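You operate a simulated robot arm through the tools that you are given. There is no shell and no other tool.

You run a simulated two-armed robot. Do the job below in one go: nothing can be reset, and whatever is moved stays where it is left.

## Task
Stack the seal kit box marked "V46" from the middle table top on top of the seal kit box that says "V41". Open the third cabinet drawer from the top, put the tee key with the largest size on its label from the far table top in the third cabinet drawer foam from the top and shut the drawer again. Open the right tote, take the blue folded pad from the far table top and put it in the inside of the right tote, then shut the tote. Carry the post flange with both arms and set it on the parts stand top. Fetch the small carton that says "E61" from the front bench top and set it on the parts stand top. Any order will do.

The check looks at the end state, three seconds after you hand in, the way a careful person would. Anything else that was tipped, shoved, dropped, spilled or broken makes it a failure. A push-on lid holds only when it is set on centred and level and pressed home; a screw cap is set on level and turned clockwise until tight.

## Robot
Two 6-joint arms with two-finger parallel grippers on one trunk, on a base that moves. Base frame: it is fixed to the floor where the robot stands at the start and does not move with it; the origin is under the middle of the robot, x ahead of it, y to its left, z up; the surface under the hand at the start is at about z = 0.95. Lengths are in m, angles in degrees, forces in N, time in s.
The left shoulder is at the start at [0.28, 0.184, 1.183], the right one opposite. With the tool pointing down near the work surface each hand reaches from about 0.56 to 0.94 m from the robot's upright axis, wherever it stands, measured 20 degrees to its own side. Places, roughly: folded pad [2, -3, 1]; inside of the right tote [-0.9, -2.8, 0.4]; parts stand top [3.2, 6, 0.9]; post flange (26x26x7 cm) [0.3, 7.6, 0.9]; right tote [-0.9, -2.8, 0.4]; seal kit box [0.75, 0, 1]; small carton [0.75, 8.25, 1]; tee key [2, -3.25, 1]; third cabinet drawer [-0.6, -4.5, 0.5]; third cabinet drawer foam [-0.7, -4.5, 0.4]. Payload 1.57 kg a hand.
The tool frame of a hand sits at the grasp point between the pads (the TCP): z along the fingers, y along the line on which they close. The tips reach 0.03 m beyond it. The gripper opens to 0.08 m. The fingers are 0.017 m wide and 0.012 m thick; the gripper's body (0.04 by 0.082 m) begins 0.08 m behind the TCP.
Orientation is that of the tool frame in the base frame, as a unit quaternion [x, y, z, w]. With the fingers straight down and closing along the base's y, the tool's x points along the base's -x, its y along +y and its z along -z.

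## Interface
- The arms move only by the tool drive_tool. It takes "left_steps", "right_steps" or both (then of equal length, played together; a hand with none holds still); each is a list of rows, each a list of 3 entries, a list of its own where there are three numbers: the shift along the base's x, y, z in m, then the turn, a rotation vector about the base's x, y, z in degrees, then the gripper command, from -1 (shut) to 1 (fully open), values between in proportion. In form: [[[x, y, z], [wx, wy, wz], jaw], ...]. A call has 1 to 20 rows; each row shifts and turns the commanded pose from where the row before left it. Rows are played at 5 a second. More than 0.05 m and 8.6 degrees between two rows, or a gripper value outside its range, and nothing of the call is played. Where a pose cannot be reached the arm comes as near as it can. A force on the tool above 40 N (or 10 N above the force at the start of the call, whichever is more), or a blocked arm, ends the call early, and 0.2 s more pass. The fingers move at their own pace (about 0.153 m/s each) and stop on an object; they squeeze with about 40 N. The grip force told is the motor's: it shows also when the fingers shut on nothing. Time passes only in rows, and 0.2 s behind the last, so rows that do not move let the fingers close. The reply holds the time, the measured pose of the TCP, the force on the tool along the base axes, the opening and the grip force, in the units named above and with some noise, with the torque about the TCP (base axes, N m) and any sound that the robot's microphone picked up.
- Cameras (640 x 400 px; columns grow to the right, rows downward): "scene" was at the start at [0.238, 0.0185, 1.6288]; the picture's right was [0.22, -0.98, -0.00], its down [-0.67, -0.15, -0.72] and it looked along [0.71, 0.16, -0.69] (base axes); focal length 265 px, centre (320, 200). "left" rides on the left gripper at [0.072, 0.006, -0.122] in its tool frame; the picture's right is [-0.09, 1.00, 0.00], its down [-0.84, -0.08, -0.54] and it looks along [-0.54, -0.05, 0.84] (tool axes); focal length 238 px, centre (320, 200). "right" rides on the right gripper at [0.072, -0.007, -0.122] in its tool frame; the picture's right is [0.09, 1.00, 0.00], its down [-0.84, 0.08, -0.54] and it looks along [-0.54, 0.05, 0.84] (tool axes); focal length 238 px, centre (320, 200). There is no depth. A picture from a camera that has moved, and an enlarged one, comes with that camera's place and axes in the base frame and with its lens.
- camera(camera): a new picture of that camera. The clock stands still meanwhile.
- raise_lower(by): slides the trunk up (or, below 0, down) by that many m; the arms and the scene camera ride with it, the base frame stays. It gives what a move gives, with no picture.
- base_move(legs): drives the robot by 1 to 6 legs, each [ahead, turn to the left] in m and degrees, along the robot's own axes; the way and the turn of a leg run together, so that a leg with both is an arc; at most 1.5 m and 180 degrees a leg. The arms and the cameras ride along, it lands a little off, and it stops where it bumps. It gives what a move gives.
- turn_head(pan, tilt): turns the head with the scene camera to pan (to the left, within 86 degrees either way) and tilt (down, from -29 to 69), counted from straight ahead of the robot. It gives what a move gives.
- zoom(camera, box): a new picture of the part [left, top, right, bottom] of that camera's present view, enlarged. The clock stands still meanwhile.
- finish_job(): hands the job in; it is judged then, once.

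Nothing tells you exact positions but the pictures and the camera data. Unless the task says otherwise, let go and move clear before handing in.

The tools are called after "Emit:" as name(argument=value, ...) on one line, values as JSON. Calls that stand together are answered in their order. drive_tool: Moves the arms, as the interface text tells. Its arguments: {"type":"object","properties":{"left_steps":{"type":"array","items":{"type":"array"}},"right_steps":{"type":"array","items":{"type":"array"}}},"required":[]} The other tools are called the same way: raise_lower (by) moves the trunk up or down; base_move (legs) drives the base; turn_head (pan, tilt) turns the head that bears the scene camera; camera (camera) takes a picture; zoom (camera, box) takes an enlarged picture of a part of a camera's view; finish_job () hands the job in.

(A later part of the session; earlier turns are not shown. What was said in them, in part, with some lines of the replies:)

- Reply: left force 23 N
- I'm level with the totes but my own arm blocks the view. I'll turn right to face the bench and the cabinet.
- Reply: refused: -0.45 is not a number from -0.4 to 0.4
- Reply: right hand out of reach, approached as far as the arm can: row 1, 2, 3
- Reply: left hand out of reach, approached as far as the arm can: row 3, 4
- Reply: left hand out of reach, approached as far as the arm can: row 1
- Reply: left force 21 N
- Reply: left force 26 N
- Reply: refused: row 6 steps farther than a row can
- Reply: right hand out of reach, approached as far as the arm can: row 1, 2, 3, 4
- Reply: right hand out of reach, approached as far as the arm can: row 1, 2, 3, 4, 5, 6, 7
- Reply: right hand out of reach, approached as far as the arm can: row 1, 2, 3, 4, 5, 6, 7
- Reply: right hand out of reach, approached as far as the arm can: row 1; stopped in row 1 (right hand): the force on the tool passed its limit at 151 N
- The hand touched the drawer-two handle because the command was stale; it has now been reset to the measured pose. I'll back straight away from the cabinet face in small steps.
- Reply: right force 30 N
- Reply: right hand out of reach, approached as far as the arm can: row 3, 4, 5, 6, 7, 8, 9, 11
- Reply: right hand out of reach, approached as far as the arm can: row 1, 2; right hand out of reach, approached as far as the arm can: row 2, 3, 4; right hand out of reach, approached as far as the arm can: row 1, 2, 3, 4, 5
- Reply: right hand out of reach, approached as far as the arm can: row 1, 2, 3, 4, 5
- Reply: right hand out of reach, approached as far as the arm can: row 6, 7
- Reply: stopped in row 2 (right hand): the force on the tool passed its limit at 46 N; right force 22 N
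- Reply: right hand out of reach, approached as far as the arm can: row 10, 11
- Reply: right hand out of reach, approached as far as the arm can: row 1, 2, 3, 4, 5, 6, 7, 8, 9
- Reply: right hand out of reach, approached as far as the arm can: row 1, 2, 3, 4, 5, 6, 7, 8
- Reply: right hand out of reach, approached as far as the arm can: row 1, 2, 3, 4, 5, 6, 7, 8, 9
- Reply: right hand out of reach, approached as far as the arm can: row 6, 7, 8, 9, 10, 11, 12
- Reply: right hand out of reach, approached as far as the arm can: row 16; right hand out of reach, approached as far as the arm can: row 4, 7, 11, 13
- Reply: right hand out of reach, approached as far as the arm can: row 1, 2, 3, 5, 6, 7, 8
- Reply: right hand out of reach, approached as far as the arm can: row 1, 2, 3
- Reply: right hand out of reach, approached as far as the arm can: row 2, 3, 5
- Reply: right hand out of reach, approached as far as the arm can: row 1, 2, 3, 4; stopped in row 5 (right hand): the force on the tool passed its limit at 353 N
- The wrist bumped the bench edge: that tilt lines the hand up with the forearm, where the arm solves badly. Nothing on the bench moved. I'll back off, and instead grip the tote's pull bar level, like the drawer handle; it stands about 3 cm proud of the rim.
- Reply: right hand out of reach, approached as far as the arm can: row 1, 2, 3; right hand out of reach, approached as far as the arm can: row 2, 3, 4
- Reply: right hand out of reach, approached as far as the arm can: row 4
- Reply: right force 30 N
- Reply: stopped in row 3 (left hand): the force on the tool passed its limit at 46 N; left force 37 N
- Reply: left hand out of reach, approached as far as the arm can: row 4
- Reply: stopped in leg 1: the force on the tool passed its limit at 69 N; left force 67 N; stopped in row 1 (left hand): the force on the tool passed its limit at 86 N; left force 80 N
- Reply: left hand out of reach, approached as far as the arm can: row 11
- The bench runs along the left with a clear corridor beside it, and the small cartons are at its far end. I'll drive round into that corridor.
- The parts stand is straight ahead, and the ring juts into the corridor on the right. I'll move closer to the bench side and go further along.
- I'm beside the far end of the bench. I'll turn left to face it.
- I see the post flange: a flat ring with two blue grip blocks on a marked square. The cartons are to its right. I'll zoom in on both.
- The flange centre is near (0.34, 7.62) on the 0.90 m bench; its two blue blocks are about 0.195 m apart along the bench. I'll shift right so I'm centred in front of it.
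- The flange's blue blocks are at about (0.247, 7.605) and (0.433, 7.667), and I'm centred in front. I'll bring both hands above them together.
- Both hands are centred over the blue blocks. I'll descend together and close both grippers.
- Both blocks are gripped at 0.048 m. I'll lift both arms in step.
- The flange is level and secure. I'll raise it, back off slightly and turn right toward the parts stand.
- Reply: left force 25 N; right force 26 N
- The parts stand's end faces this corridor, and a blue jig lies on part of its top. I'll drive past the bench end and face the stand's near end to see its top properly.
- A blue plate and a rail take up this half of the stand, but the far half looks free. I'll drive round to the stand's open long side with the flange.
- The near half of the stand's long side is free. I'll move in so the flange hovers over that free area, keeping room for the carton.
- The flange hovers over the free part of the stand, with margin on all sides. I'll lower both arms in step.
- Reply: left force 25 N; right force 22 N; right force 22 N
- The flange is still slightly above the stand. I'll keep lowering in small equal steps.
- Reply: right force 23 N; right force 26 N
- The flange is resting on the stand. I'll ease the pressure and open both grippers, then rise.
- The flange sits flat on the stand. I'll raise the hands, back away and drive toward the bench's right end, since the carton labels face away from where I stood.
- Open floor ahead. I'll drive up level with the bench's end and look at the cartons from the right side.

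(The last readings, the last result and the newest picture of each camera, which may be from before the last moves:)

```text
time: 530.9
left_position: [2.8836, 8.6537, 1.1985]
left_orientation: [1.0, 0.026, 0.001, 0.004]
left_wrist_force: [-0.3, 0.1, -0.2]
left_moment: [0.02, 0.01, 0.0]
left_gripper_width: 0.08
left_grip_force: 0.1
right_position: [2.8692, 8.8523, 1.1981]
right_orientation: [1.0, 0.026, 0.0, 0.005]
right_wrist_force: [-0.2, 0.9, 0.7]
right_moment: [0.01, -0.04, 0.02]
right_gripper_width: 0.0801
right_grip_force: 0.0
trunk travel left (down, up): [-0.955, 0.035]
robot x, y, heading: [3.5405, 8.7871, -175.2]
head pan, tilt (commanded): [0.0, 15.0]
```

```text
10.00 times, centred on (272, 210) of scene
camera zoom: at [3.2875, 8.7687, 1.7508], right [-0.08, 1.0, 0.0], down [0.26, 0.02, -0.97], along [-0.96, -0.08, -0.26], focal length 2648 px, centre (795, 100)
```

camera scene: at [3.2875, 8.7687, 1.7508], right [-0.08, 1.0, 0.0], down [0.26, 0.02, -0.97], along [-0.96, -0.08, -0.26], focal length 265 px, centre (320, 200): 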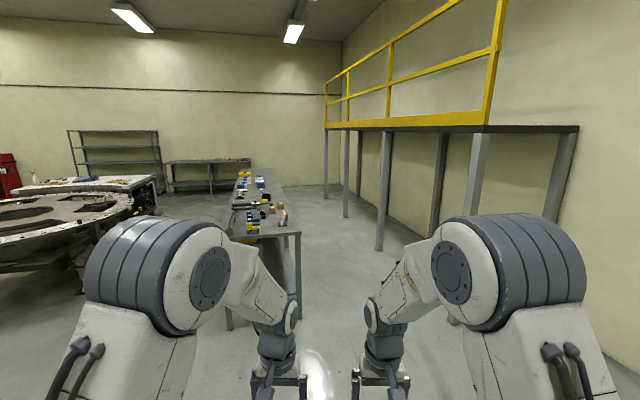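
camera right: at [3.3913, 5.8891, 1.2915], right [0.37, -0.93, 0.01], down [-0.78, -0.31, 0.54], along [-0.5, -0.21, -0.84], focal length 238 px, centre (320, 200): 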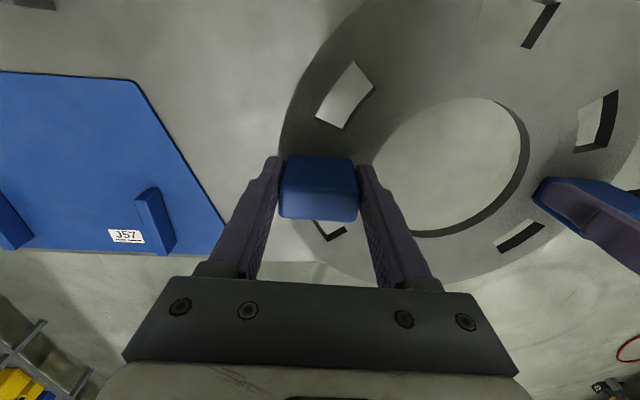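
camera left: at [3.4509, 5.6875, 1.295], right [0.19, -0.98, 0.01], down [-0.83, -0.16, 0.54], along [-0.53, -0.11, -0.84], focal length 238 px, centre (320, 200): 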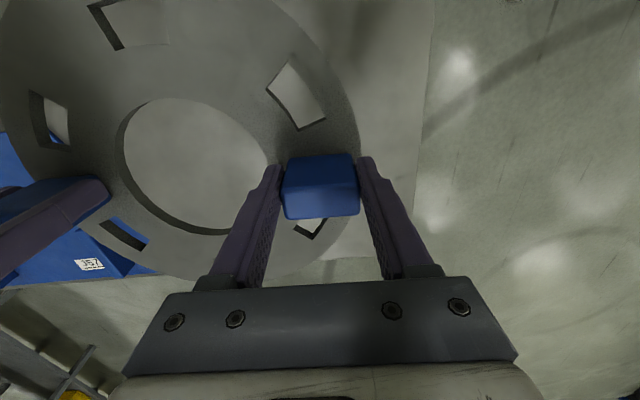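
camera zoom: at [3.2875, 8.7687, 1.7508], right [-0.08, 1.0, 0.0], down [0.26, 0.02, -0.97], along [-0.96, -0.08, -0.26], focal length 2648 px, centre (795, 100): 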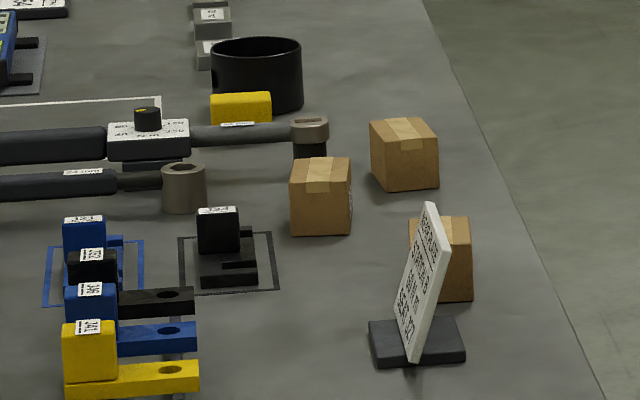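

The labels must be on the cartons' back faces, and there is a clear aisle behind the bench. I'll drive round there, which also brings the cartons within easy reach.

Emit:
base_move(legs=[[0, -23], [1.5, 0], [0.2, 0], [0, 30]])

Emit:
camera(camera="scene")

```text
time: 542.1
left_position: [1.3063, 9.1458, 1.1981]
left_orientation: [0.997, 0.075, 0.002, 0.005]
left_wrist_force: [0.2, 0.2, 0.4]
left_moment: [0.0, 0.0, -0.01]
left_gripper_width: 0.0801
left_grip_force: 0.0
right_position: [1.273, 9.3438, 1.1987]
right_orientation: [0.997, 0.074, 0.001, 0.004]
right_wrist_force: [0.4, -0.6, 0.2]
right_moment: [0.01, 0.03, -0.01]
right_gripper_width: 0.08
right_grip_force: 0.1
trunk travel left (down, up): [-0.955, 0.035]
robot x, y, heading: [1.9502, 9.3407, -169.7]
head pan, tilt (commanded): [0.0, 15.0]
```

```text
taken
camera scene: at [1.6978, 9.2996, 1.7507], right [-0.17, 0.98, 0.0], down [0.25, 0.05, -0.97], along [-0.95, -0.17, -0.26], focal length 265 px, centre (320, 200)
```

scene: 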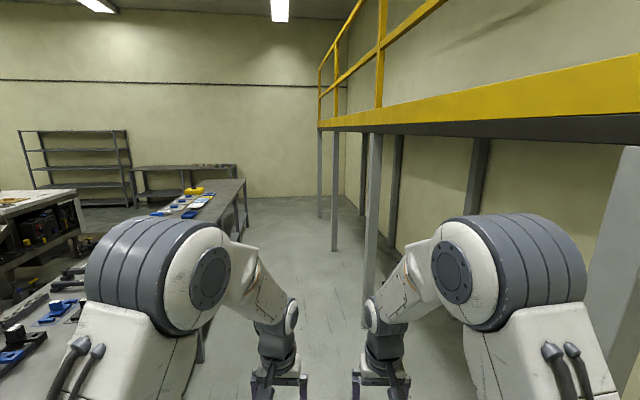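

Emit:
base_move(legs=[[0, 50]])

Emit:
turn_head(pan=-10, tilt=25)

Emit:
camera(camera="scene")

```text
time: 544.8
left_position: [1.6915, 8.7212, 1.1989]
left_orientation: [0.871, 0.492, 0.004, 0.003]
left_wrist_force: [-0.2, -0.5, 0.0]
left_moment: [0.04, 0.02, 0.01]
left_gripper_width: 0.08
left_grip_force: 0.0
right_position: [1.5178, 8.8217, 1.1991]
right_orientation: [0.87, 0.492, 0.002, 0.004]
right_wrist_force: [0.1, 0.3, -0.1]
right_moment: [-0.01, 0.0, 0.0]
right_gripper_width: 0.0799
right_grip_force: 0.1
trunk travel left (down, up): [-0.955, 0.035]
robot x, y, heading: [1.9485, 9.3455, -119.4]
head pan, tilt (commanded): [0.0, 15.0]
```

```text
time: 545.5
left_position: [1.6909, 8.7223, 1.198]
left_orientation: [0.87, 0.492, 0.004, 0.004]
left_wrist_force: [0.2, 0.0, 0.0]
left_moment: [0.04, -0.01, 0.0]
left_gripper_width: 0.0801
left_grip_force: 0.0
right_position: [1.517, 8.8219, 1.1985]
right_orientation: [0.871, 0.491, 0.002, 0.004]
right_wrist_force: [0.0, 0.4, 0.2]
right_moment: [-0.02, -0.01, -0.03]
right_gripper_width: 0.0799
right_grip_force: 0.1
trunk travel left (down, up): [-0.955, 0.035]
robot x, y, heading: [1.9502, 9.3368, -119.4]
head pan, tilt (commanded): [-10.0, 25.0]
```

```text
taken
camera scene: at [1.81, 9.1332, 1.7346], right [-0.77, 0.64, 0.0], down [0.27, 0.33, -0.91], along [-0.58, -0.7, -0.42], focal length 265 px, centre (320, 200)
```

scene: 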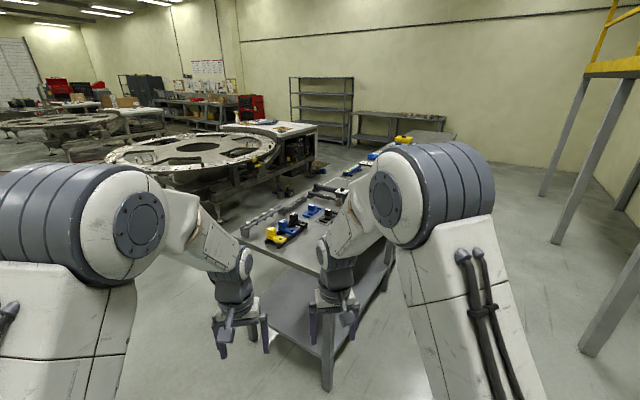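

Emit:
base_move(legs=[[0, -17]])

Emit:
turn_head(pan=0, tilt=25)

Emit:
camera(camera="scene")

Emit:
zoom(camera="scene", box=[250, 130, 400, 230])

```text
time: 546.9
left_position: [1.5227, 8.8239, 1.1978]
left_orientation: [0.933, 0.359, 0.002, 0.004]
left_wrist_force: [0.2, 0.1, -0.1]
left_moment: [0.01, 0.01, 0.02]
left_gripper_width: 0.0799
left_grip_force: 0.0
right_position: [1.3857, 8.9695, 1.1985]
right_orientation: [0.933, 0.359, 0.001, 0.004]
right_wrist_force: [0.0, -0.7, 0.1]
right_moment: [0.02, 0.0, -0.02]
right_gripper_width: 0.08
right_grip_force: 0.1
trunk travel left (down, up): [-0.955, 0.035]
robot x, y, heading: [1.9502, 9.3454, -136.5]
head pan, tilt (commanded): [-10.0, 25.0]
```

```text
time: 547.6
left_position: [1.5235, 8.823, 1.1973]
left_orientation: [0.933, 0.359, 0.003, 0.004]
left_wrist_force: [-0.5, -0.1, 1.0]
left_moment: [0.01, 0.03, -0.02]
left_gripper_width: 0.0801
left_grip_force: 0.0
right_position: [1.3852, 8.9696, 1.1994]
right_orientation: [0.934, 0.358, 0.001, 0.004]
right_wrist_force: [-0.2, -0.2, 0.4]
right_moment: [0.0, -0.01, 0.01]
right_gripper_width: 0.0799
right_grip_force: 0.1
trunk travel left (down, up): [-0.955, 0.035]
robot x, y, heading: [1.9476, 9.3427, -136.2]
head pan, tilt (commanded): [0.0, 25.0]
```

```text
taken
camera scene: at [1.7648, 9.1698, 1.7345], right [-0.69, 0.72, 0.0], down [0.31, 0.29, -0.91], along [-0.66, -0.62, -0.42], focal length 265 px, centre (320, 200)
```

scene: 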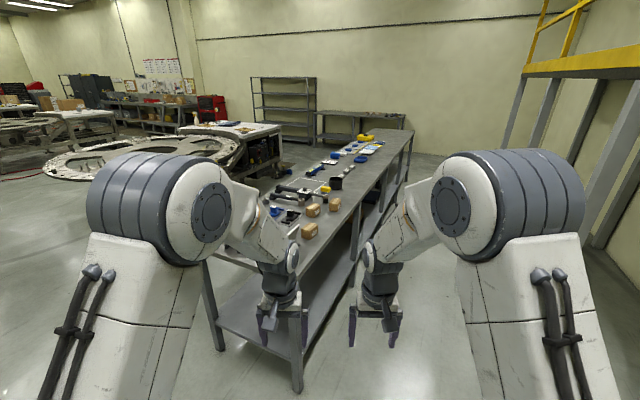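

```text
4.00 times, centred on (325, 180) of scene
camera zoom: at [1.7648, 9.1698, 1.7345], right [-0.69, 0.72, 0.0], down [0.31, 0.29, -0.91], along [-0.66, -0.62, -0.42], focal length 1059 px, centre (300, 280)
```

zoom: 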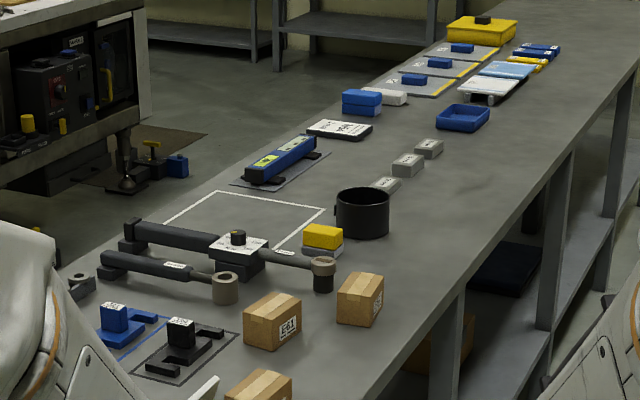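

Now the labels on the back faces are visible. I'll zoom in to read them.

Emit:
zoom(camera="scene", box=[295, 190, 350, 245])

Emit:
zoom(camera="scene", box=[305, 195, 345, 220])

```text
7.27 times, centred on (322, 218) of scene
camera zoom: at [1.7648, 9.1698, 1.7345], right [-0.69, 0.72, 0.0], down [0.31, 0.29, -0.91], along [-0.66, -0.62, -0.42], focal length 1926 px, centre (302, 73)
```

zoom: 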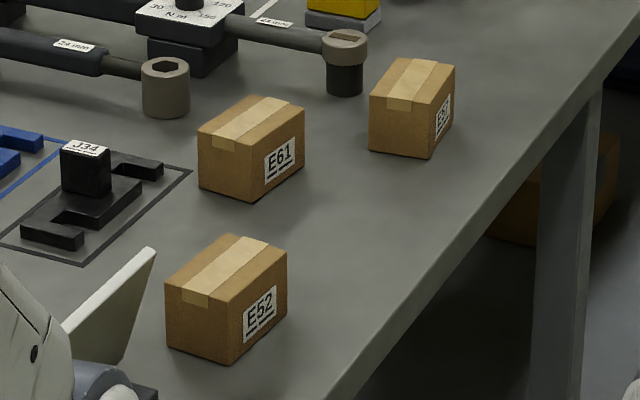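

```text
16.00 times, centred on (325, 208) of scene
camera zoom: at [1.7648, 9.1698, 1.7345], right [-0.69, 0.72, 0.0], down [0.31, 0.29, -0.91], along [-0.66, -0.62, -0.42], focal length 4236 px, centre (240, 80)
```

zoom: 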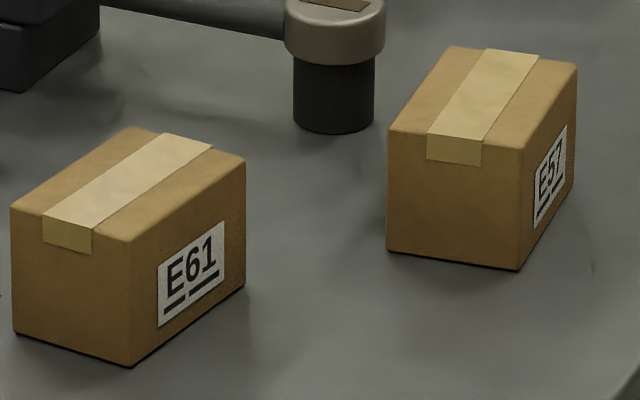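

The middle carton is E61 (the others are E57 and E52). It sits near (0.668, 8.055) and is about 8.5 × 6 × 6 cm. I'll drive along behind the bench and face it from the back.

Emit:
base_move(legs=[[0, -23.4], [1.42, 0], [0, 87.5]])

Emit:
turn_head(pan=0, tilt=48)

Emit:
camera(camera="scene")

```text
time: 559.6
left_position: [0.7907, 8.2242, 1.1985]
left_orientation: [0.644, 0.765, 0.004, 0.002]
left_wrist_force: [0.2, 0.4, 0.0]
left_moment: [0.02, -0.01, -0.03]
left_gripper_width: 0.0797
left_grip_force: 0.0
right_position: [0.5947, 8.1858, 1.1984]
right_orientation: [0.643, 0.765, 0.004, 0.003]
right_wrist_force: [-0.1, -0.6, -0.4]
right_moment: [0.0, -0.04, -0.02]
right_gripper_width: 0.0803
right_grip_force: 0.0
trunk travel left (down, up): [-0.955, 0.035]
robot x, y, heading: [0.5761, 8.8619, -78.5]
head pan, tilt (commanded): [0.0, 25.0]
```

```text
time: 560.5
left_position: [0.7912, 8.2234, 1.1986]
left_orientation: [0.643, 0.766, 0.003, 0.002]
left_wrist_force: [0.0, 0.3, -1.1]
left_moment: [-0.02, 0.01, -0.02]
left_gripper_width: 0.0801
left_grip_force: 0.2
right_position: [0.5952, 8.1859, 1.199]
right_orientation: [0.643, 0.766, 0.003, 0.003]
right_wrist_force: [-0.3, 0.0, -0.3]
right_moment: [-0.01, 0.01, -0.01]
right_gripper_width: 0.0799
right_grip_force: 0.0
trunk travel left (down, up): [-0.955, 0.035]
robot x, y, heading: [0.5782, 8.8651, -78.3]
head pan, tilt (commanded): [0.0, 48.0]
```

```text
taken
camera scene: at [0.6246, 8.6287, 1.6998], right [-0.98, -0.2, 0.0], down [-0.15, 0.73, -0.67], along [0.13, -0.66, -0.74], focal length 265 px, centre (320, 200)
```

scene: 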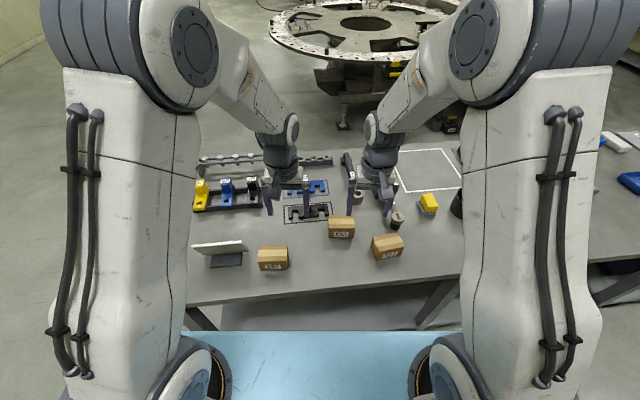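

Emit:
zoom(camera="scene", box=[250, 190, 430, 290])

Emit:
zoom(camera="scene", box=[315, 205, 375, 250])

```text
3.56 times, centred on (340, 240) of scene
camera zoom: at [0.6246, 8.6287, 1.6998], right [-0.98, -0.2, 0.0], down [-0.15, 0.73, -0.67], along [0.13, -0.66, -0.74], focal length 941 px, centre (249, 58)
```

zoom: 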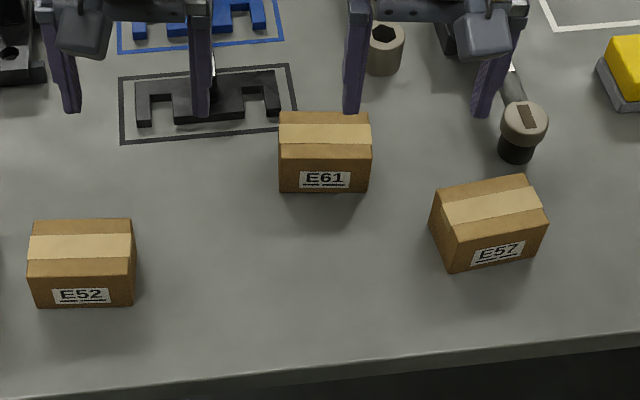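

```text
8.89 times, centred on (345, 228) of scene
camera zoom: at [0.6246, 8.6287, 1.6998], right [-0.98, -0.2, 0.0], down [-0.15, 0.73, -0.67], along [0.13, -0.66, -0.74], focal length 2353 px, centre (98, -44)
```

zoom: 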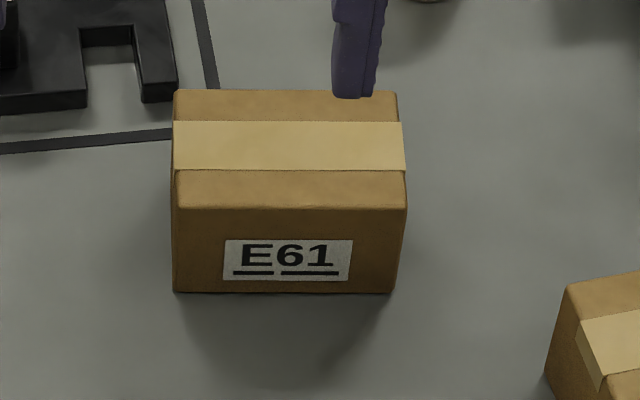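

E61 is centred at about (0.665, 8.060), turned about 12°. I'll lower the trunk slightly and bring the right hand above it, jaws turned to its short side.

Emit:
raise_lower(by=-0.08)

Emit:
drive_tool(right_steps=[[[0.0064, -0.0115, 0], [0, 0, 8.35], 1], [[0.0064, -0.0115, 0], [0, 0, 8.35], 1], [[0.0064, -0.0115, 0], [0, 0, 8.35], 1], [[0.0064, -0.0115, 0], [0, 0, 8.35], 1], [[0.0064, -0.0115, 0], [0, 0, 8.35], 1], [[0.0064, -0.0115, 0], [0, 0, 8.35], 1], [[0.0064, -0.0115, 0], [0, 0, 8.35], 1], [[0.0064, -0.0115, 0], [0, 0, 8.35], 1], [[0.0064, -0.0115, 0], [0, 0, 8.35], 1], [[0.0064, -0.0115, -0.01], [0, 0, 8.35], 1], [[0.0062, -0.0113, -0.02], [0, 0, 8.3], 1], [[0, 0, 0], [0, 0, 0], 1]])

Emit:
camera(camera="right")

Emit:
camera(camera="scene")

```text
time: 561.6
left_position: [0.7917, 8.2248, 1.1191]
left_orientation: [0.643, 0.766, 0.004, 0.002]
left_wrist_force: [-0.3, -0.4, -0.5]
left_moment: [0.02, 0.01, 0.04]
left_gripper_width: 0.0799
left_grip_force: 0.1
right_position: [0.595, 8.1873, 1.1188]
right_orientation: [0.644, 0.765, 0.003, 0.002]
right_wrist_force: [0.2, 0.3, 0.0]
right_moment: [0.03, 0.03, 0.02]
right_gripper_width: 0.0799
right_grip_force: 0.1
trunk travel left (down, up): [-0.875, 0.115]
robot x, y, heading: [0.5796, 8.8645, -78.5]
head pan, tilt (commanded): [0.0, 48.0]
```

```text
time: 564.2
left_position: [0.7895, 8.2234, 1.1185]
left_orientation: [0.644, 0.765, 0.003, 0.002]
left_wrist_force: [-0.3, 0.4, 0.7]
left_moment: [0.02, 0.0, -0.04]
left_gripper_width: 0.0796
left_grip_force: 0.0
right_position: [0.6655, 8.0583, 1.0864]
right_orientation: [-0.103, 0.995, 0.005, -0.001]
right_wrist_force: [0.6, 0.0, -0.1]
right_moment: [0.0, 0.02, 0.01]
right_gripper_width: 0.0799
right_grip_force: 0.1
trunk travel left (down, up): [-0.875, 0.115]
robot x, y, heading: [0.5779, 8.8583, -78.4]
head pan, tilt (commanded): [0.0, 48.0]
```

```text
taken
camera right: at [0.5967, 8.0358, 1.2096], right [-0.29, 0.96, 0.01], down [0.8, 0.24, 0.54], along [0.52, 0.17, -0.84], focal length 238 px, centre (320, 200)
```

right: 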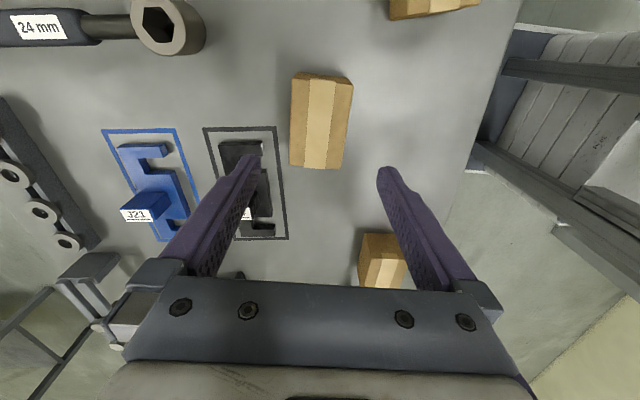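

```text
taken
camera scene: at [0.6247, 8.6285, 1.6197], right [-0.98, -0.2, 0.0], down [-0.15, 0.73, -0.67], along [0.13, -0.66, -0.74], focal length 265 px, centre (320, 200)
```

scene: 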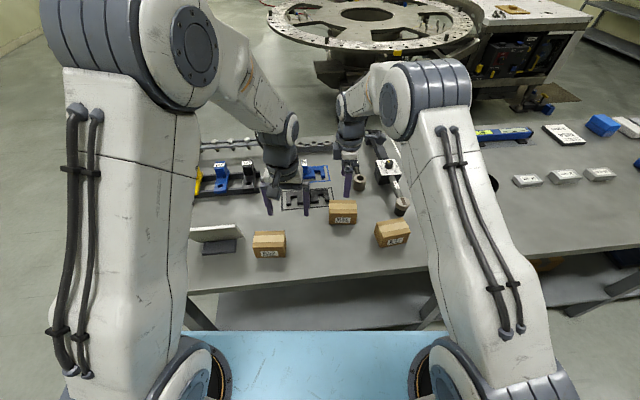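

The carton is centred between the fingers, with clearance to its neighbours. I'll descend and grip it.

Emit:
drive_tool(right_steps=[[[-0.002, 0.001, -0.03], [0, 0, 0], 1], [[0, 0, -0.035], [0, 0, 0], 1], [[0, 0, -0.035], [0, 0, 0], 1], [[0, 0, -0.03], [0, 0, 0], 1], [[0, 0, -0.018], [0, 0, 0], 1], [[0, 0, 0], [0, 0, 0], 1], [[0, 0, 0], [0, 0, 0], 0.5], [[0, 0, 0], [0, 0, 0], -1], [[0, 0, 0], [0, 0, 0], -1], [[0, 0, 0], [0, 0, 0], -1]])

Emit:
camera(camera="right")

```text
time: 566.4
left_position: [0.7921, 8.2234, 1.1184]
left_orientation: [0.643, 0.766, 0.004, 0.002]
left_wrist_force: [0.8, 0.0, -0.8]
left_moment: [-0.03, -0.01, 0.03]
left_gripper_width: 0.08
left_grip_force: 0.0
right_position: [0.6646, 8.0599, 0.9408]
right_orientation: [-0.102, 0.995, 0.004, 0.0]
right_wrist_force: [0.3, -1.7, 1.2]
right_moment: [-0.11, -0.1, -0.05]
right_gripper_width: 0.0597
right_grip_force: 40.6
trunk travel left (down, up): [-0.875, 0.115]
robot x, y, heading: [0.5779, 8.8642, -78.5]
head pan, tilt (commanded): [0.0, 48.0]
```

```text
taken
camera right: at [0.5963, 8.0386, 1.0641], right [-0.29, 0.96, 0.01], down [0.8, 0.24, 0.54], along [0.52, 0.16, -0.84], focal length 238 px, centre (320, 200)
```

right: 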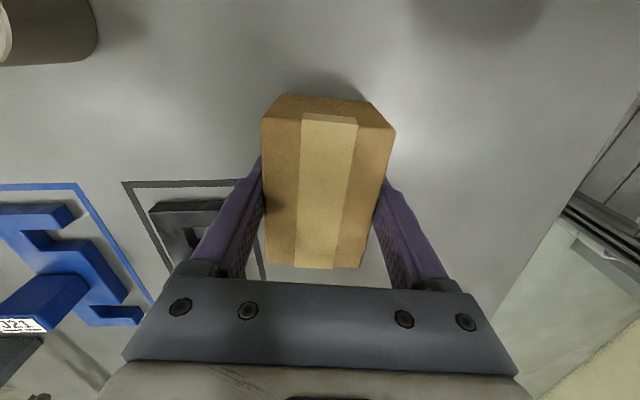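

Emit:
drive_tool(right_steps=[[[0, 0, 0.02], [0, 0, 0], -1], [[0, 0, 0.04], [0, 0, 0], -1], [[0, 0, 0.045], [0, 0, 0], -1], [[0, 0, 0.045], [0, 0, 0], -1], [[-0.005, 0.02, 0.04], [0, 0, 0], -1], [[-0.01, 0.04, 0.02], [0, 0, 0], -1], [[-0.01, 0.04, 0], [0, 0, 0], -1], [[0, 0, 0], [0, 0, 0], -1]])

Emit:
camera(camera="scene")

Emit:
camera(camera="right")

```text
time: 568.2
left_position: [0.7903, 8.2247, 1.1187]
left_orientation: [0.643, 0.766, 0.004, 0.002]
left_wrist_force: [-0.8, -0.3, -0.2]
left_moment: [0.0, 0.0, 0.0]
left_gripper_width: 0.08
left_grip_force: 0.1
right_position: [0.6383, 8.1582, 1.1496]
right_orientation: [-0.101, 0.995, 0.003, -0.001]
right_wrist_force: [-0.4, -0.8, -1.7]
right_moment: [0.01, 0.0, -0.01]
right_gripper_width: 0.0598
right_grip_force: 40.0
trunk travel left (down, up): [-0.875, 0.115]
robot x, y, heading: [0.5756, 8.8616, -78.7]
head pan, tilt (commanded): [0.0, 48.0]
```

```text
taken
camera scene: at [0.6246, 8.629, 1.6197], right [-0.98, -0.2, 0.0], down [-0.15, 0.73, -0.67], along [0.13, -0.66, -0.74], focal length 265 px, centre (320, 200)
```

scene: 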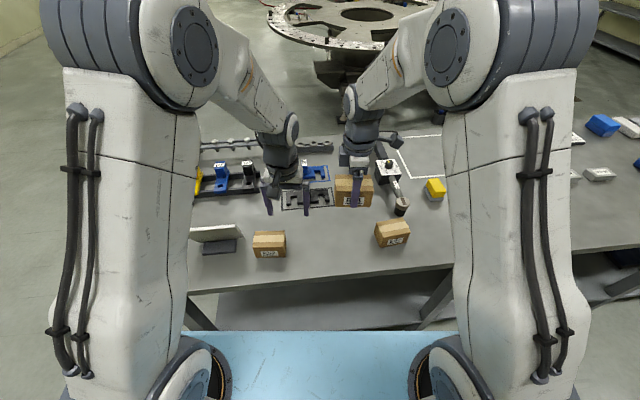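

```text
taken
camera right: at [0.5689, 8.1355, 1.2741], right [-0.29, 0.96, 0.01], down [0.8, 0.24, 0.54], along [0.52, 0.16, -0.84], focal length 238 px, centre (320, 200)
```

right: 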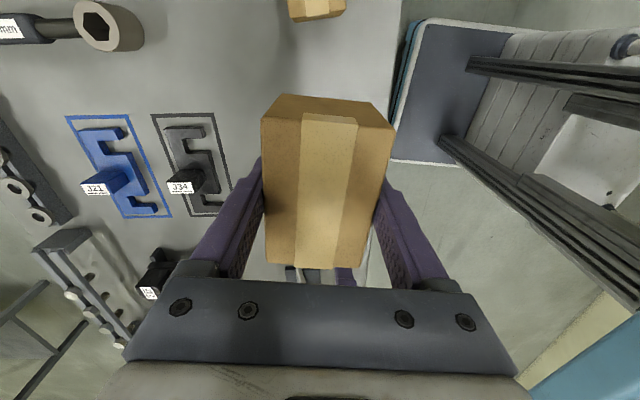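

E61 is securely held. I'll raise up, back away from the bench and drive round to the parts stand.

Emit:
raise_lower(by=0.08)

Emit:
base_move(legs=[[-0.1, 0], [0, 96.5], [1.5, 0], [1.2, 0], [0, -90]])

Emit:
turn_head(pan=0, tilt=15)

Emit:
camera(camera="scene")

```text
time: 569.4
left_position: [0.7906, 8.2239, 1.1973]
left_orientation: [0.643, 0.765, 0.004, 0.003]
left_wrist_force: [0.6, 0.5, -0.4]
left_moment: [0.0, 0.01, -0.01]
left_gripper_width: 0.0796
left_grip_force: 0.0
right_position: [0.6385, 8.1562, 1.2309]
right_orientation: [-0.102, 0.995, 0.004, 0.0]
right_wrist_force: [-0.6, 0.0, -2.2]
right_moment: [-0.03, 0.04, -0.04]
right_gripper_width: 0.0597
right_grip_force: 39.8
trunk travel left (down, up): [-0.955, 0.035]
robot x, y, heading: [0.578, 8.8688, -78.6]
head pan, tilt (commanded): [0.0, 48.0]
```

```text
time: 591.2
left_position: [3.4067, 9.2766, 1.1988]
left_orientation: [0.583, 0.812, 0.003, 0.001]
left_wrist_force: [0.6, -0.5, 0.7]
left_moment: [-0.02, -0.01, -0.02]
left_gripper_width: 0.0799
left_grip_force: 0.0
right_position: [3.2666, 9.1889, 1.2289]
right_orientation: [-0.177, 0.984, 0.004, 0.0]
right_wrist_force: [-0.1, -0.3, -1.4]
right_moment: [-0.03, 0.01, 0.0]
right_gripper_width: 0.0598
right_grip_force: 40.0
trunk travel left (down, up): [-0.955, 0.035]
robot x, y, heading: [3.099, 9.8771, -69.9]
head pan, tilt (commanded): [0.0, 48.0]
```

```text
time: 592.2
left_position: [3.405, 9.276, 1.1982]
left_orientation: [0.584, 0.812, 0.005, 0.003]
left_wrist_force: [0.7, -0.6, -0.2]
left_moment: [0.0, -0.03, 0.0]
left_gripper_width: 0.0799
left_grip_force: 0.0
right_position: [3.2656, 9.1872, 1.23]
right_orientation: [-0.177, 0.984, 0.005, -0.001]
right_wrist_force: [0.4, 0.6, -2.4]
right_moment: [-0.03, 0.01, 0.03]
right_gripper_width: 0.0597
right_grip_force: 40.1
trunk travel left (down, up): [-0.955, 0.035]
robot x, y, heading: [3.0982, 9.8731, -69.8]
head pan, tilt (commanded): [0.0, 15.0]
```

```text
taken
camera scene: at [3.1862, 9.6382, 1.7506], right [-0.94, -0.35, 0.0], down [-0.09, 0.24, -0.97], along [0.33, -0.91, -0.26], focal length 265 px, centre (320, 200)
```

scene: 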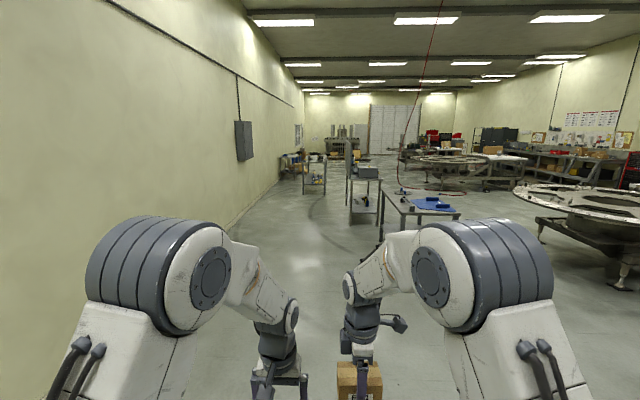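

Emit:
base_move(legs=[[0, -2.2], [1.5, 0], [1.5, 0], [0.83, 0], [0, -90]])

Emit:
turn_head(pan=0, tilt=40)

Emit:
camera(camera="scene")

```text
time: 614.8
left_position: [3.6153, 5.962, 1.1976]
left_orientation: [0.991, 0.137, 0.001, 0.004]
left_wrist_force: [-0.2, 0.0, 0.6]
left_moment: [-0.02, 0.01, 0.0]
left_gripper_width: 0.08
left_grip_force: 0.0
right_position: [3.5342, 6.106, 1.2301]
right_orientation: [0.59, 0.807, 0.003, 0.002]
right_wrist_force: [-0.2, -0.8, -2.3]
right_moment: [-0.02, 0.0, -0.02]
right_gripper_width: 0.0596
right_grip_force: 40.5
trunk travel left (down, up): [-0.955, 0.035]
robot x, y, heading: [4.2267, 6.24, -162.5]
head pan, tilt (commanded): [0.0, 15.0]
```

```text
time: 615.7
left_position: [3.6172, 5.962, 1.1979]
left_orientation: [0.99, 0.138, 0.002, 0.004]
left_wrist_force: [0.2, 1.1, 0.6]
left_moment: [0.0, 0.0, -0.02]
left_gripper_width: 0.0799
left_grip_force: 0.1
right_position: [3.5352, 6.1076, 1.2309]
right_orientation: [0.591, 0.807, 0.003, 0.002]
right_wrist_force: [-0.3, 0.1, -1.8]
right_moment: [0.02, 0.01, 0.02]
right_gripper_width: 0.0597
right_grip_force: 39.5
trunk travel left (down, up): [-0.955, 0.035]
robot x, y, heading: [4.2267, 6.2391, -162.9]
head pan, tilt (commanded): [0.0, 40.0]
```

```text
taken
camera scene: at [3.9928, 6.1664, 1.7112], right [-0.3, 0.95, 0.0], down [0.61, 0.19, -0.77], along [-0.73, -0.23, -0.64], focal length 265 px, centre (320, 200)
```

scene: 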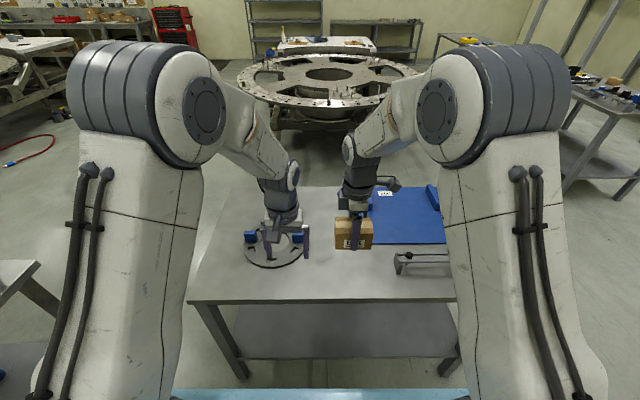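

The free spot between the flange and the rail is right in front. I'll move in so the carton is above it.

Emit:
base_move(legs=[[0.15, 0.5]])

Emit:
turn_head(pan=-5, tilt=52)

Emit:
camera(camera="scene")

Emit:
camera(camera="right")

```text
time: 617.1
left_position: [3.4761, 5.9083, 1.1983]
left_orientation: [0.99, 0.144, 0.002, 0.004]
left_wrist_force: [-0.4, 0.2, 0.3]
left_moment: [-0.03, 0.01, 0.01]
left_gripper_width: 0.0799
left_grip_force: 0.1
right_position: [3.3924, 6.0532, 1.2309]
right_orientation: [0.585, 0.811, 0.004, 0.003]
right_wrist_force: [0.1, -0.4, -2.0]
right_moment: [0.05, -0.01, 0.04]
right_gripper_width: 0.0594
right_grip_force: 40.3
trunk travel left (down, up): [-0.955, 0.035]
robot x, y, heading: [4.0848, 6.1944, -162.0]
head pan, tilt (commanded): [0.0, 40.0]
```

```text
time: 617.8
left_position: [3.4759, 5.9089, 1.1989]
left_orientation: [0.99, 0.144, 0.002, 0.004]
left_wrist_force: [1.0, 0.9, -0.1]
left_moment: [0.06, -0.01, -0.01]
left_gripper_width: 0.0799
left_grip_force: 0.1
right_position: [3.3911, 6.0525, 1.2296]
right_orientation: [0.585, 0.811, 0.004, 0.003]
right_wrist_force: [0.0, -0.4, -1.8]
right_moment: [-0.01, 0.01, 0.01]
right_gripper_width: 0.0597
right_grip_force: 39.7
trunk travel left (down, up): [-0.955, 0.035]
robot x, y, heading: [4.0867, 6.192, -161.9]
head pan, tilt (commanded): [-5.0, 52.0]
```

```text
taken
camera scene: at [3.8578, 6.1268, 1.6944], right [-0.23, 0.97, 0.0], down [0.77, 0.18, -0.62], along [-0.6, -0.14, -0.79], focal length 265 px, centre (320, 200)
```

scene: 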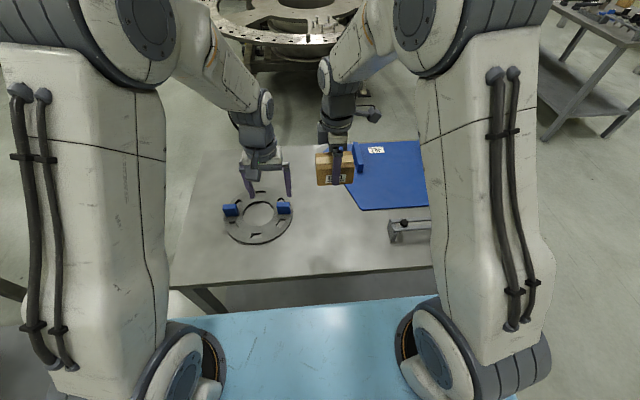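

```text
taken
camera right: at [3.3623, 6.1181, 1.3535], right [0.92, 0.4, 0.01], down [0.33, -0.77, 0.54], along [0.22, -0.49, -0.84], focal length 238 px, centre (320, 200)
```

right: 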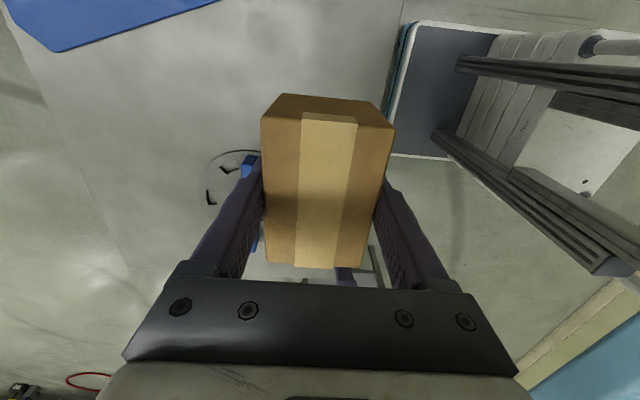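

The carton is over a free spot with clearance to the flange, plate and rail. I'll lower it.

Emit:
drive_tool(right_steps=[[[0, 0, -0.04], [0, 0, 0], -1], [[0, 0, -0.04], [0, 0, 0], -1], [[0, 0, -0.04], [0, 0, 0], -1], [[0, 0, -0.04], [0, 0, 0], -1], [[0, 0, -0.04], [0, 0, 0], -1], [[0, 0, -0.04], [0, 0, 0], -1], [[0, 0, -0.035], [0, 0, 0], -1], [[0, 0, 0], [0, 0, 0], -1]])

Emit:
camera(camera="scene")

Emit:
camera(camera="right")

```text
time: 619.6
left_position: [3.4769, 5.9093, 1.198]
left_orientation: [0.99, 0.144, 0.002, 0.004]
left_wrist_force: [-0.4, 0.7, 0.6]
left_moment: [0.02, 0.02, 0.04]
left_gripper_width: 0.0802
left_grip_force: 0.1
right_position: [3.3917, 6.0486, 0.954]
right_orientation: [0.586, 0.81, 0.004, 0.003]
right_wrist_force: [-0.3, 0.7, -1.3]
right_moment: [-0.01, -0.07, 0.0]
right_gripper_width: 0.0598
right_grip_force: 40.4
trunk travel left (down, up): [-0.955, 0.035]
robot x, y, heading: [4.0857, 6.1903, -161.6]
head pan, tilt (commanded): [-5.0, 52.0]
```

```text
taken
camera scene: at [3.8575, 6.1268, 1.6943], right [-0.23, 0.97, 0.0], down [0.77, 0.18, -0.62], along [-0.6, -0.14, -0.79], focal length 265 px, centre (320, 200)
```

scene: 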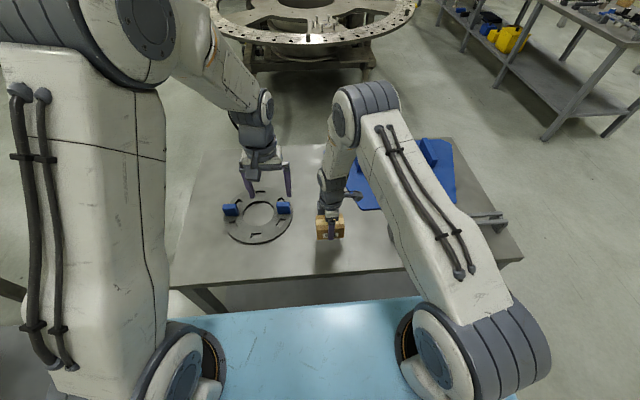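

```text
taken
camera right: at [3.3617, 6.1151, 1.0784], right [0.92, 0.4, 0.01], down [0.33, -0.77, 0.54], along [0.22, -0.49, -0.84], focal length 238 px, centre (320, 200)
```

right: 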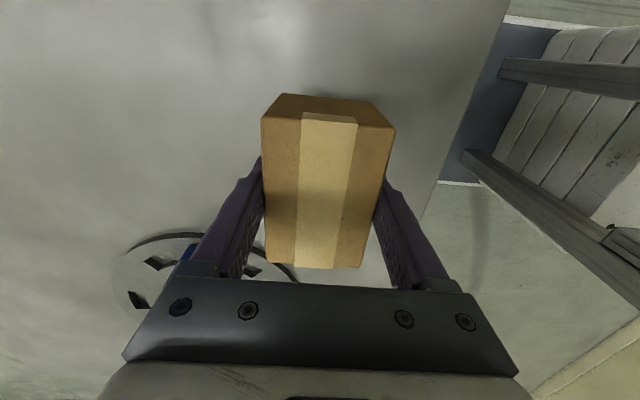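

Emit:
drive_tool(right_steps=[[[0, 0, -0.015], [0, 0, 0], -1], [[0, 0, -0.015], [0, 0, 0], -1], [[0, 0, -0.01], [0, 0, 0], -1], [[0, 0, -0.004], [0, 0, 0], -1], [[0, 0, -0.003], [0, 0, 0], -1], [[0, 0, 0], [0, 0, 0], -1]])

Emit:
zoom(camera="scene", box=[280, 180, 400, 280])

```text
time: 621.0
left_position: [3.4753, 5.9081, 1.1972]
left_orientation: [0.99, 0.143, 0.001, 0.005]
left_wrist_force: [0.4, -0.1, 0.5]
left_moment: [-0.01, -0.01, -0.01]
left_gripper_width: 0.0796
left_grip_force: 0.1
right_position: [3.3923, 6.0531, 0.9073]
right_orientation: [0.585, 0.811, 0.003, 0.003]
right_wrist_force: [0.3, -0.1, -2.5]
right_moment: [0.0, -0.02, 0.01]
right_gripper_width: 0.0596
right_grip_force: 40.4
trunk travel left (down, up): [-0.955, 0.035]
robot x, y, heading: [4.088, 6.192, -162.0]
head pan, tilt (commanded): [-5.0, 52.0]
```

```text
4.00 times, centred on (340, 230) of scene
camera zoom: at [3.8577, 6.1268, 1.6943], right [-0.23, 0.97, 0.0], down [0.77, 0.18, -0.62], along [-0.6, -0.14, -0.79], focal length 1059 px, centre (240, 80)
```

zoom: 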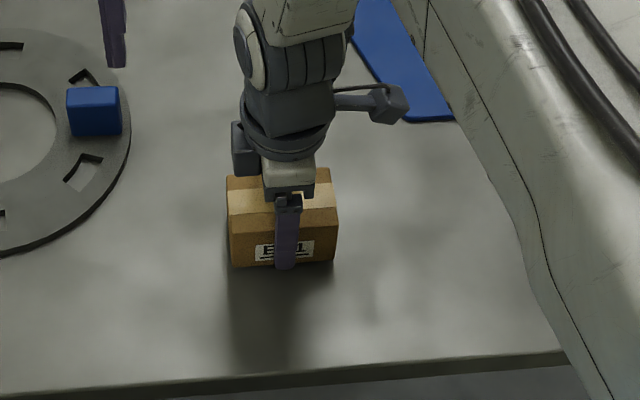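

Emit:
drive_tool(right_steps=[[[0, 0, -0.002], [0, 0, 0], -1], [[0, 0, -0.002], [0, 0, 0], -1], [[0, 0, -0.002], [0, 0, 0], -1], [[0, 0, 0], [0, 0, 0], -1]])

```text
time: 622.0
left_position: [3.4757, 5.908, 1.1977]
left_orientation: [0.99, 0.143, 0.002, 0.005]
left_wrist_force: [-1.3, -0.5, 0.7]
left_moment: [0.0, 0.02, -0.02]
left_gripper_width: 0.0802
left_grip_force: 0.0
right_position: [3.3918, 6.0516, 0.9016]
right_orientation: [0.586, 0.81, 0.004, 0.003]
right_wrist_force: [0.2, 0.8, -1.5]
right_moment: [0.0, 0.02, 0.02]
right_gripper_width: 0.0599
right_grip_force: 40.3
trunk travel left (down, up): [-0.955, 0.035]
robot x, y, heading: [4.0855, 6.1922, -161.9]
head pan, tilt (commanded): [-5.0, 52.0]
```

Emit:
drive_tool(right_steps=[[[0, 0, -0.002], [0, 0, 0], -1], [[0, 0, -0.002], [0, 0, 0], -1], [[0, 0, -0.002], [0, 0, 0], -1], [[0, 0, 0], [0, 0, 0], -1]])

```text
time: 622.8
left_position: [3.4772, 5.9098, 1.1995]
left_orientation: [0.99, 0.144, 0.0, 0.004]
left_wrist_force: [0.0, 0.6, 0.6]
left_moment: [-0.05, 0.0, 0.01]
left_gripper_width: 0.0798
left_grip_force: 0.0
right_position: [3.3934, 6.0535, 0.8998]
right_orientation: [0.586, 0.81, 0.003, 0.003]
right_wrist_force: [9.2, 3.5, 25.1]
right_moment: [-0.31, 0.34, 0.08]
right_gripper_width: 0.0594
right_grip_force: 40.3
trunk travel left (down, up): [-0.955, 0.035]
robot x, y, heading: [4.086, 6.1932, -162.2]
head pan, tilt (commanded): [-5.0, 52.0]
stopped in row 3 (right hand): the force on the tool passed its limit at 44 N (the readings are from after the stop); the commanded pose is now the measured one
```

The carton is on the stand. I'll ease off, release and rise.

Emit:
drive_tool(right_steps=[[[0, 0, 0.002], [0, 0, 0], -1], [[0, 0, 0], [0, 0, 0], 0.7], [[0, 0, 0], [0, 0, 0], 0.95], [[0, 0, 0.01], [0, 0, 0], 0.95], [[0, 0, 0.03], [0, 0, 0], 0.95], [[0, 0, 0.04], [0, 0, 0], 0.95], [[0, 0, 0.045], [0, 0, 0], 0.95], [[0, 0, 0.045], [0, 0, 0], 0.95], [[0, 0, 0.045], [0, 0, 0], 0.95], [[0, 0, 0.04], [0, 0, 0], 0.95], [[0, 0, 0], [0, 0, 0], 0.95]])

Emit:
camera(camera="scene")

Emit:
zoom(camera="scene", box=[170, 130, 470, 300])

```text
time: 625.2
left_position: [3.4765, 5.9082, 1.1984]
left_orientation: [0.99, 0.143, 0.002, 0.003]
left_wrist_force: [1.2, 0.1, -0.2]
left_moment: [0.03, -0.03, -0.01]
left_gripper_width: 0.0802
left_grip_force: 0.0
right_position: [3.3906, 6.0543, 1.1571]
right_orientation: [0.585, 0.811, 0.004, 0.002]
right_wrist_force: [-0.6, 0.4, 0.1]
right_moment: [0.0, -0.02, 0.01]
right_gripper_width: 0.078
right_grip_force: 0.0
trunk travel left (down, up): [-0.955, 0.035]
robot x, y, heading: [4.0877, 6.1892, -161.8]
head pan, tilt (commanded): [-5.0, 52.0]
```

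```text
taken
camera scene: at [3.8581, 6.127, 1.6944], right [-0.23, 0.97, 0.0], down [0.77, 0.18, -0.62], along [-0.6, -0.14, -0.79], focal length 265 px, centre (320, 200)
```

scene: 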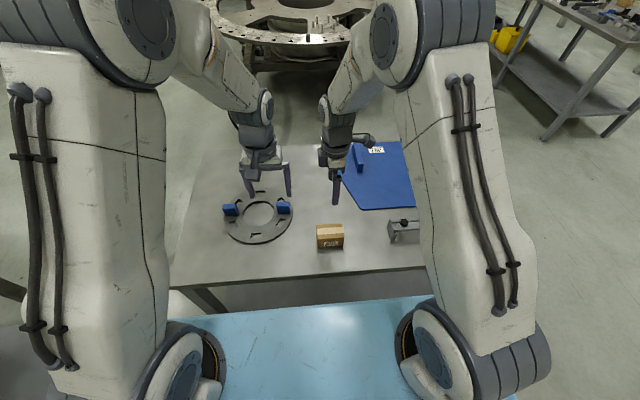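

```text
2.13 times, centred on (320, 215) of scene
camera zoom: at [3.8581, 6.127, 1.6944], right [-0.23, 0.97, 0.0], down [0.77, 0.18, -0.62], along [-0.6, -0.14, -0.79], focal length 565 px, centre (320, 168)
```

zoom: 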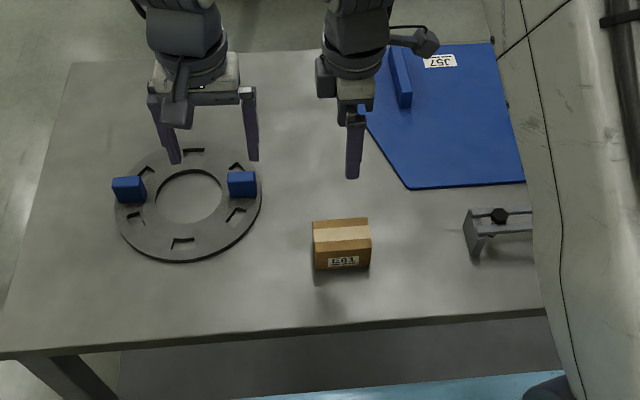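

The flange and the E61 carton both sit flat on the stand, clear of its other items. I'll raise the hands and back away.

Emit:
drive_tool(right_steps=[[[0.02, 0.006, 0.02], [0, 0, 0], 1], [[0.03, 0.01, 0.02], [0, 0, 0], 1], [[0, 0, 0], [0, 0, 0], 1]])

Emit:
base_move(legs=[[-0.5, 0]])

Emit:
turn_head(pan=0, tilt=30)

Emit:
camera(camera="scene")

```text
time: 626.0
left_position: [3.4759, 5.9073, 1.1983]
left_orientation: [0.99, 0.144, 0.001, 0.005]
left_wrist_force: [0.2, 0.5, 0.7]
left_moment: [0.02, 0.0, 0.01]
left_gripper_width: 0.0802
left_grip_force: 0.0
right_position: [3.4439, 6.0672, 1.1998]
right_orientation: [0.586, 0.811, 0.003, 0.003]
right_wrist_force: [0.0, -0.5, 1.1]
right_moment: [-0.01, 0.0, 0.03]
right_gripper_width: 0.08
right_grip_force: 0.1
trunk travel left (down, up): [-0.955, 0.035]
robot x, y, heading: [4.0886, 6.1945, -161.8]
head pan, tilt (commanded): [-5.0, 52.0]
```

```text
time: 628.9
left_position: [3.945, 6.0626, 1.1976]
left_orientation: [0.99, 0.142, 0.001, 0.004]
left_wrist_force: [-0.6, 0.6, 1.5]
left_moment: [-0.04, -0.01, 0.01]
left_gripper_width: 0.0798
left_grip_force: 0.2
right_position: [3.9115, 6.2215, 1.1999]
right_orientation: [0.587, 0.81, 0.004, 0.003]
right_wrist_force: [0.0, 0.2, 0.5]
right_moment: [-0.02, 0.0, 0.0]
right_gripper_width: 0.0801
right_grip_force: 0.0
trunk travel left (down, up): [-0.955, 0.035]
robot x, y, heading: [4.5551, 6.3438, -162.1]
head pan, tilt (commanded): [-5.0, 52.0]
```

```text
time: 629.8
left_position: [3.9453, 6.0632, 1.198]
left_orientation: [0.99, 0.143, 0.001, 0.003]
left_wrist_force: [-0.1, 0.1, -0.2]
left_moment: [0.02, 0.01, 0.02]
left_gripper_width: 0.0799
left_grip_force: 0.1
right_position: [3.9123, 6.2204, 1.2002]
right_orientation: [0.586, 0.81, 0.003, 0.003]
right_wrist_force: [1.3, 0.2, 0.1]
right_moment: [0.0, -0.02, 0.03]
right_gripper_width: 0.08
right_grip_force: 0.1
trunk travel left (down, up): [-0.955, 0.035]
robot x, y, heading: [4.5545, 6.3439, -162.3]
head pan, tilt (commanded): [0.0, 30.0]
```

```text
taken
camera scene: at [4.3148, 6.2696, 1.7265], right [-0.31, 0.95, 0.0], down [0.48, 0.15, -0.87], along [-0.82, -0.27, -0.5], focal length 265 px, centre (320, 200)
```

scene: 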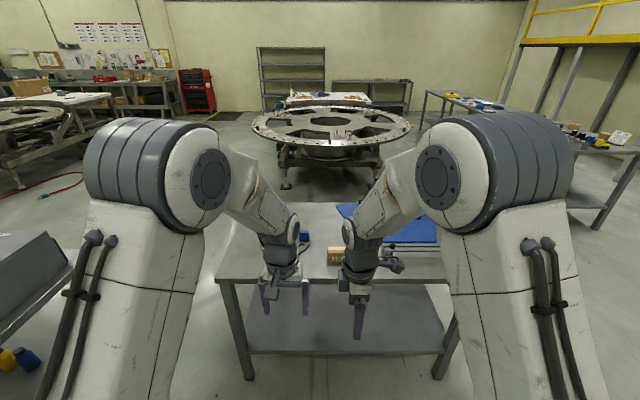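

Everything here is in place. I'll take a quick look back across the room to check the earlier work before handing in.

Emit:
turn_head(pan=40, tilt=5)

Emit:
camera(camera="scene")

```text
time: 630.9
left_position: [3.9453, 6.0628, 1.1973]
left_orientation: [0.99, 0.143, 0.001, 0.004]
left_wrist_force: [-0.3, -0.1, 0.1]
left_moment: [0.0, 0.01, 0.0]
left_gripper_width: 0.08
left_grip_force: 0.0
right_position: [3.9126, 6.2213, 1.1984]
right_orientation: [0.586, 0.81, 0.004, 0.002]
right_wrist_force: [0.2, 0.0, 0.1]
right_moment: [-0.02, -0.01, 0.02]
right_gripper_width: 0.0799
right_grip_force: 0.0
trunk travel left (down, up): [-0.955, 0.035]
robot x, y, heading: [4.5564, 6.3442, -161.9]
head pan, tilt (commanded): [40.0, 5.0]
```

```text
taken
camera scene: at [4.352, 6.2197, 1.7669], right [-0.85, 0.53, 0.0], down [0.05, 0.07, -1.0], along [-0.53, -0.84, -0.09], focal length 265 px, centre (320, 200)
```

scene: 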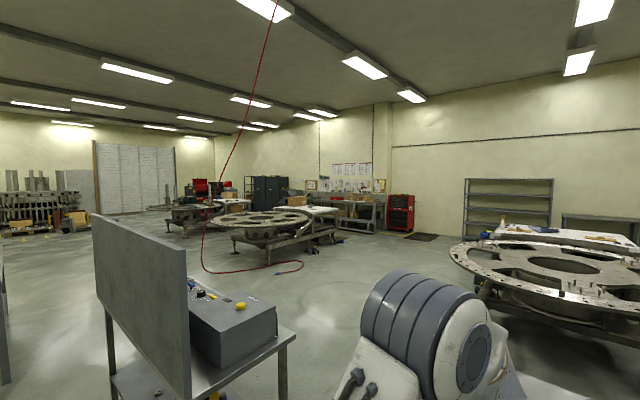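

Emit:
zoom(camera="scene", box=[270, 190, 350, 240])

Emit:
zoom(camera="scene", box=[230, 170, 400, 240])

```text
8.00 times, centred on (310, 215) of scene
camera zoom: at [4.352, 6.2197, 1.7669], right [-0.85, 0.53, 0.0], down [0.05, 0.07, -1.0], along [-0.53, -0.84, -0.09], focal length 2118 px, centre (400, 80)
```

zoom: 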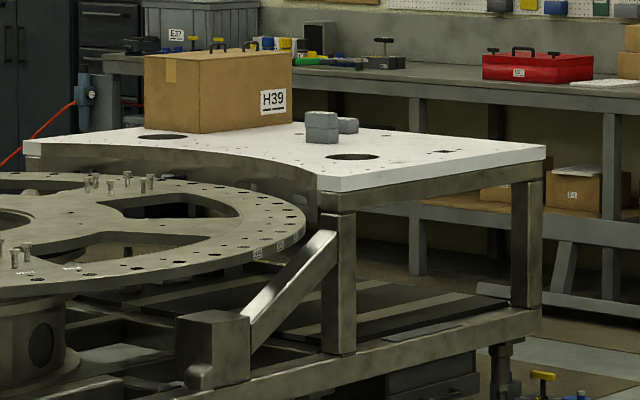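

```text
3.76 times, centred on (315, 205) of scene
camera zoom: at [4.352, 6.2197, 1.7669], right [-0.85, 0.53, 0.0], down [0.05, 0.07, -1.0], along [-0.53, -0.84, -0.09], focal length 997 px, centre (339, 181)
```

zoom: 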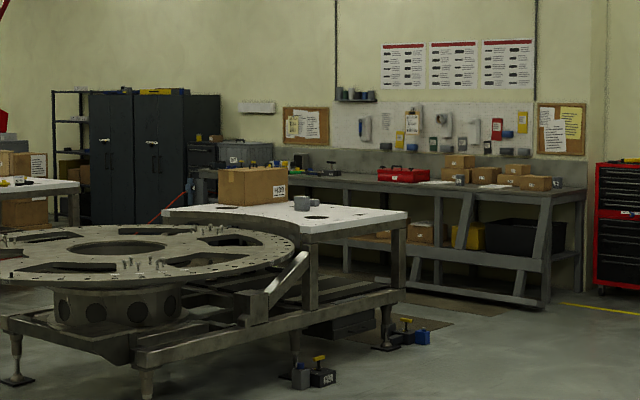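

Across the room the V46-on-V41 stack is still standing on the middle table and nothing looks knocked over. I saw the key, the drawer and the tote in place when I finished them, and the flange and E61 carton are on the stand. Both hands are empty and clear, so I'm handing in.

Emit:
finish_job()

```text
The job is handed in.
```

I handed the job in with all five tasks done. The result of the check hasn't come back to me.

- **Seal kit boxes:** V46 sits squarely on V41 on the middle table. I looked back at it just before handing in and it was still standing.
- **Tee key:** The 12 mm key was the largest; the other two read 8 and 10 mm. It lies flat on the foam in the third drawer, and the drawer is shut flush.
- **Blue pad:** It lies flat inside the right tote (E22), and the tote is pushed home against its stop.
- **Post flange:** I carried it with both arms and set it flat on the parts stand top.
- **E61 carton:** It stands on the parts stand beside the flange, clear of the items already there.

**Bumps along the way:** The right hand hit the second drawer's handle once, at about 150 N. The wrist later hit the bench's front edge, at about 350 N. I saw nothing moved or damaged after either one.

I last saw the key, the pad and the closed tote when I finished those steps, and I didn't go back to check them.
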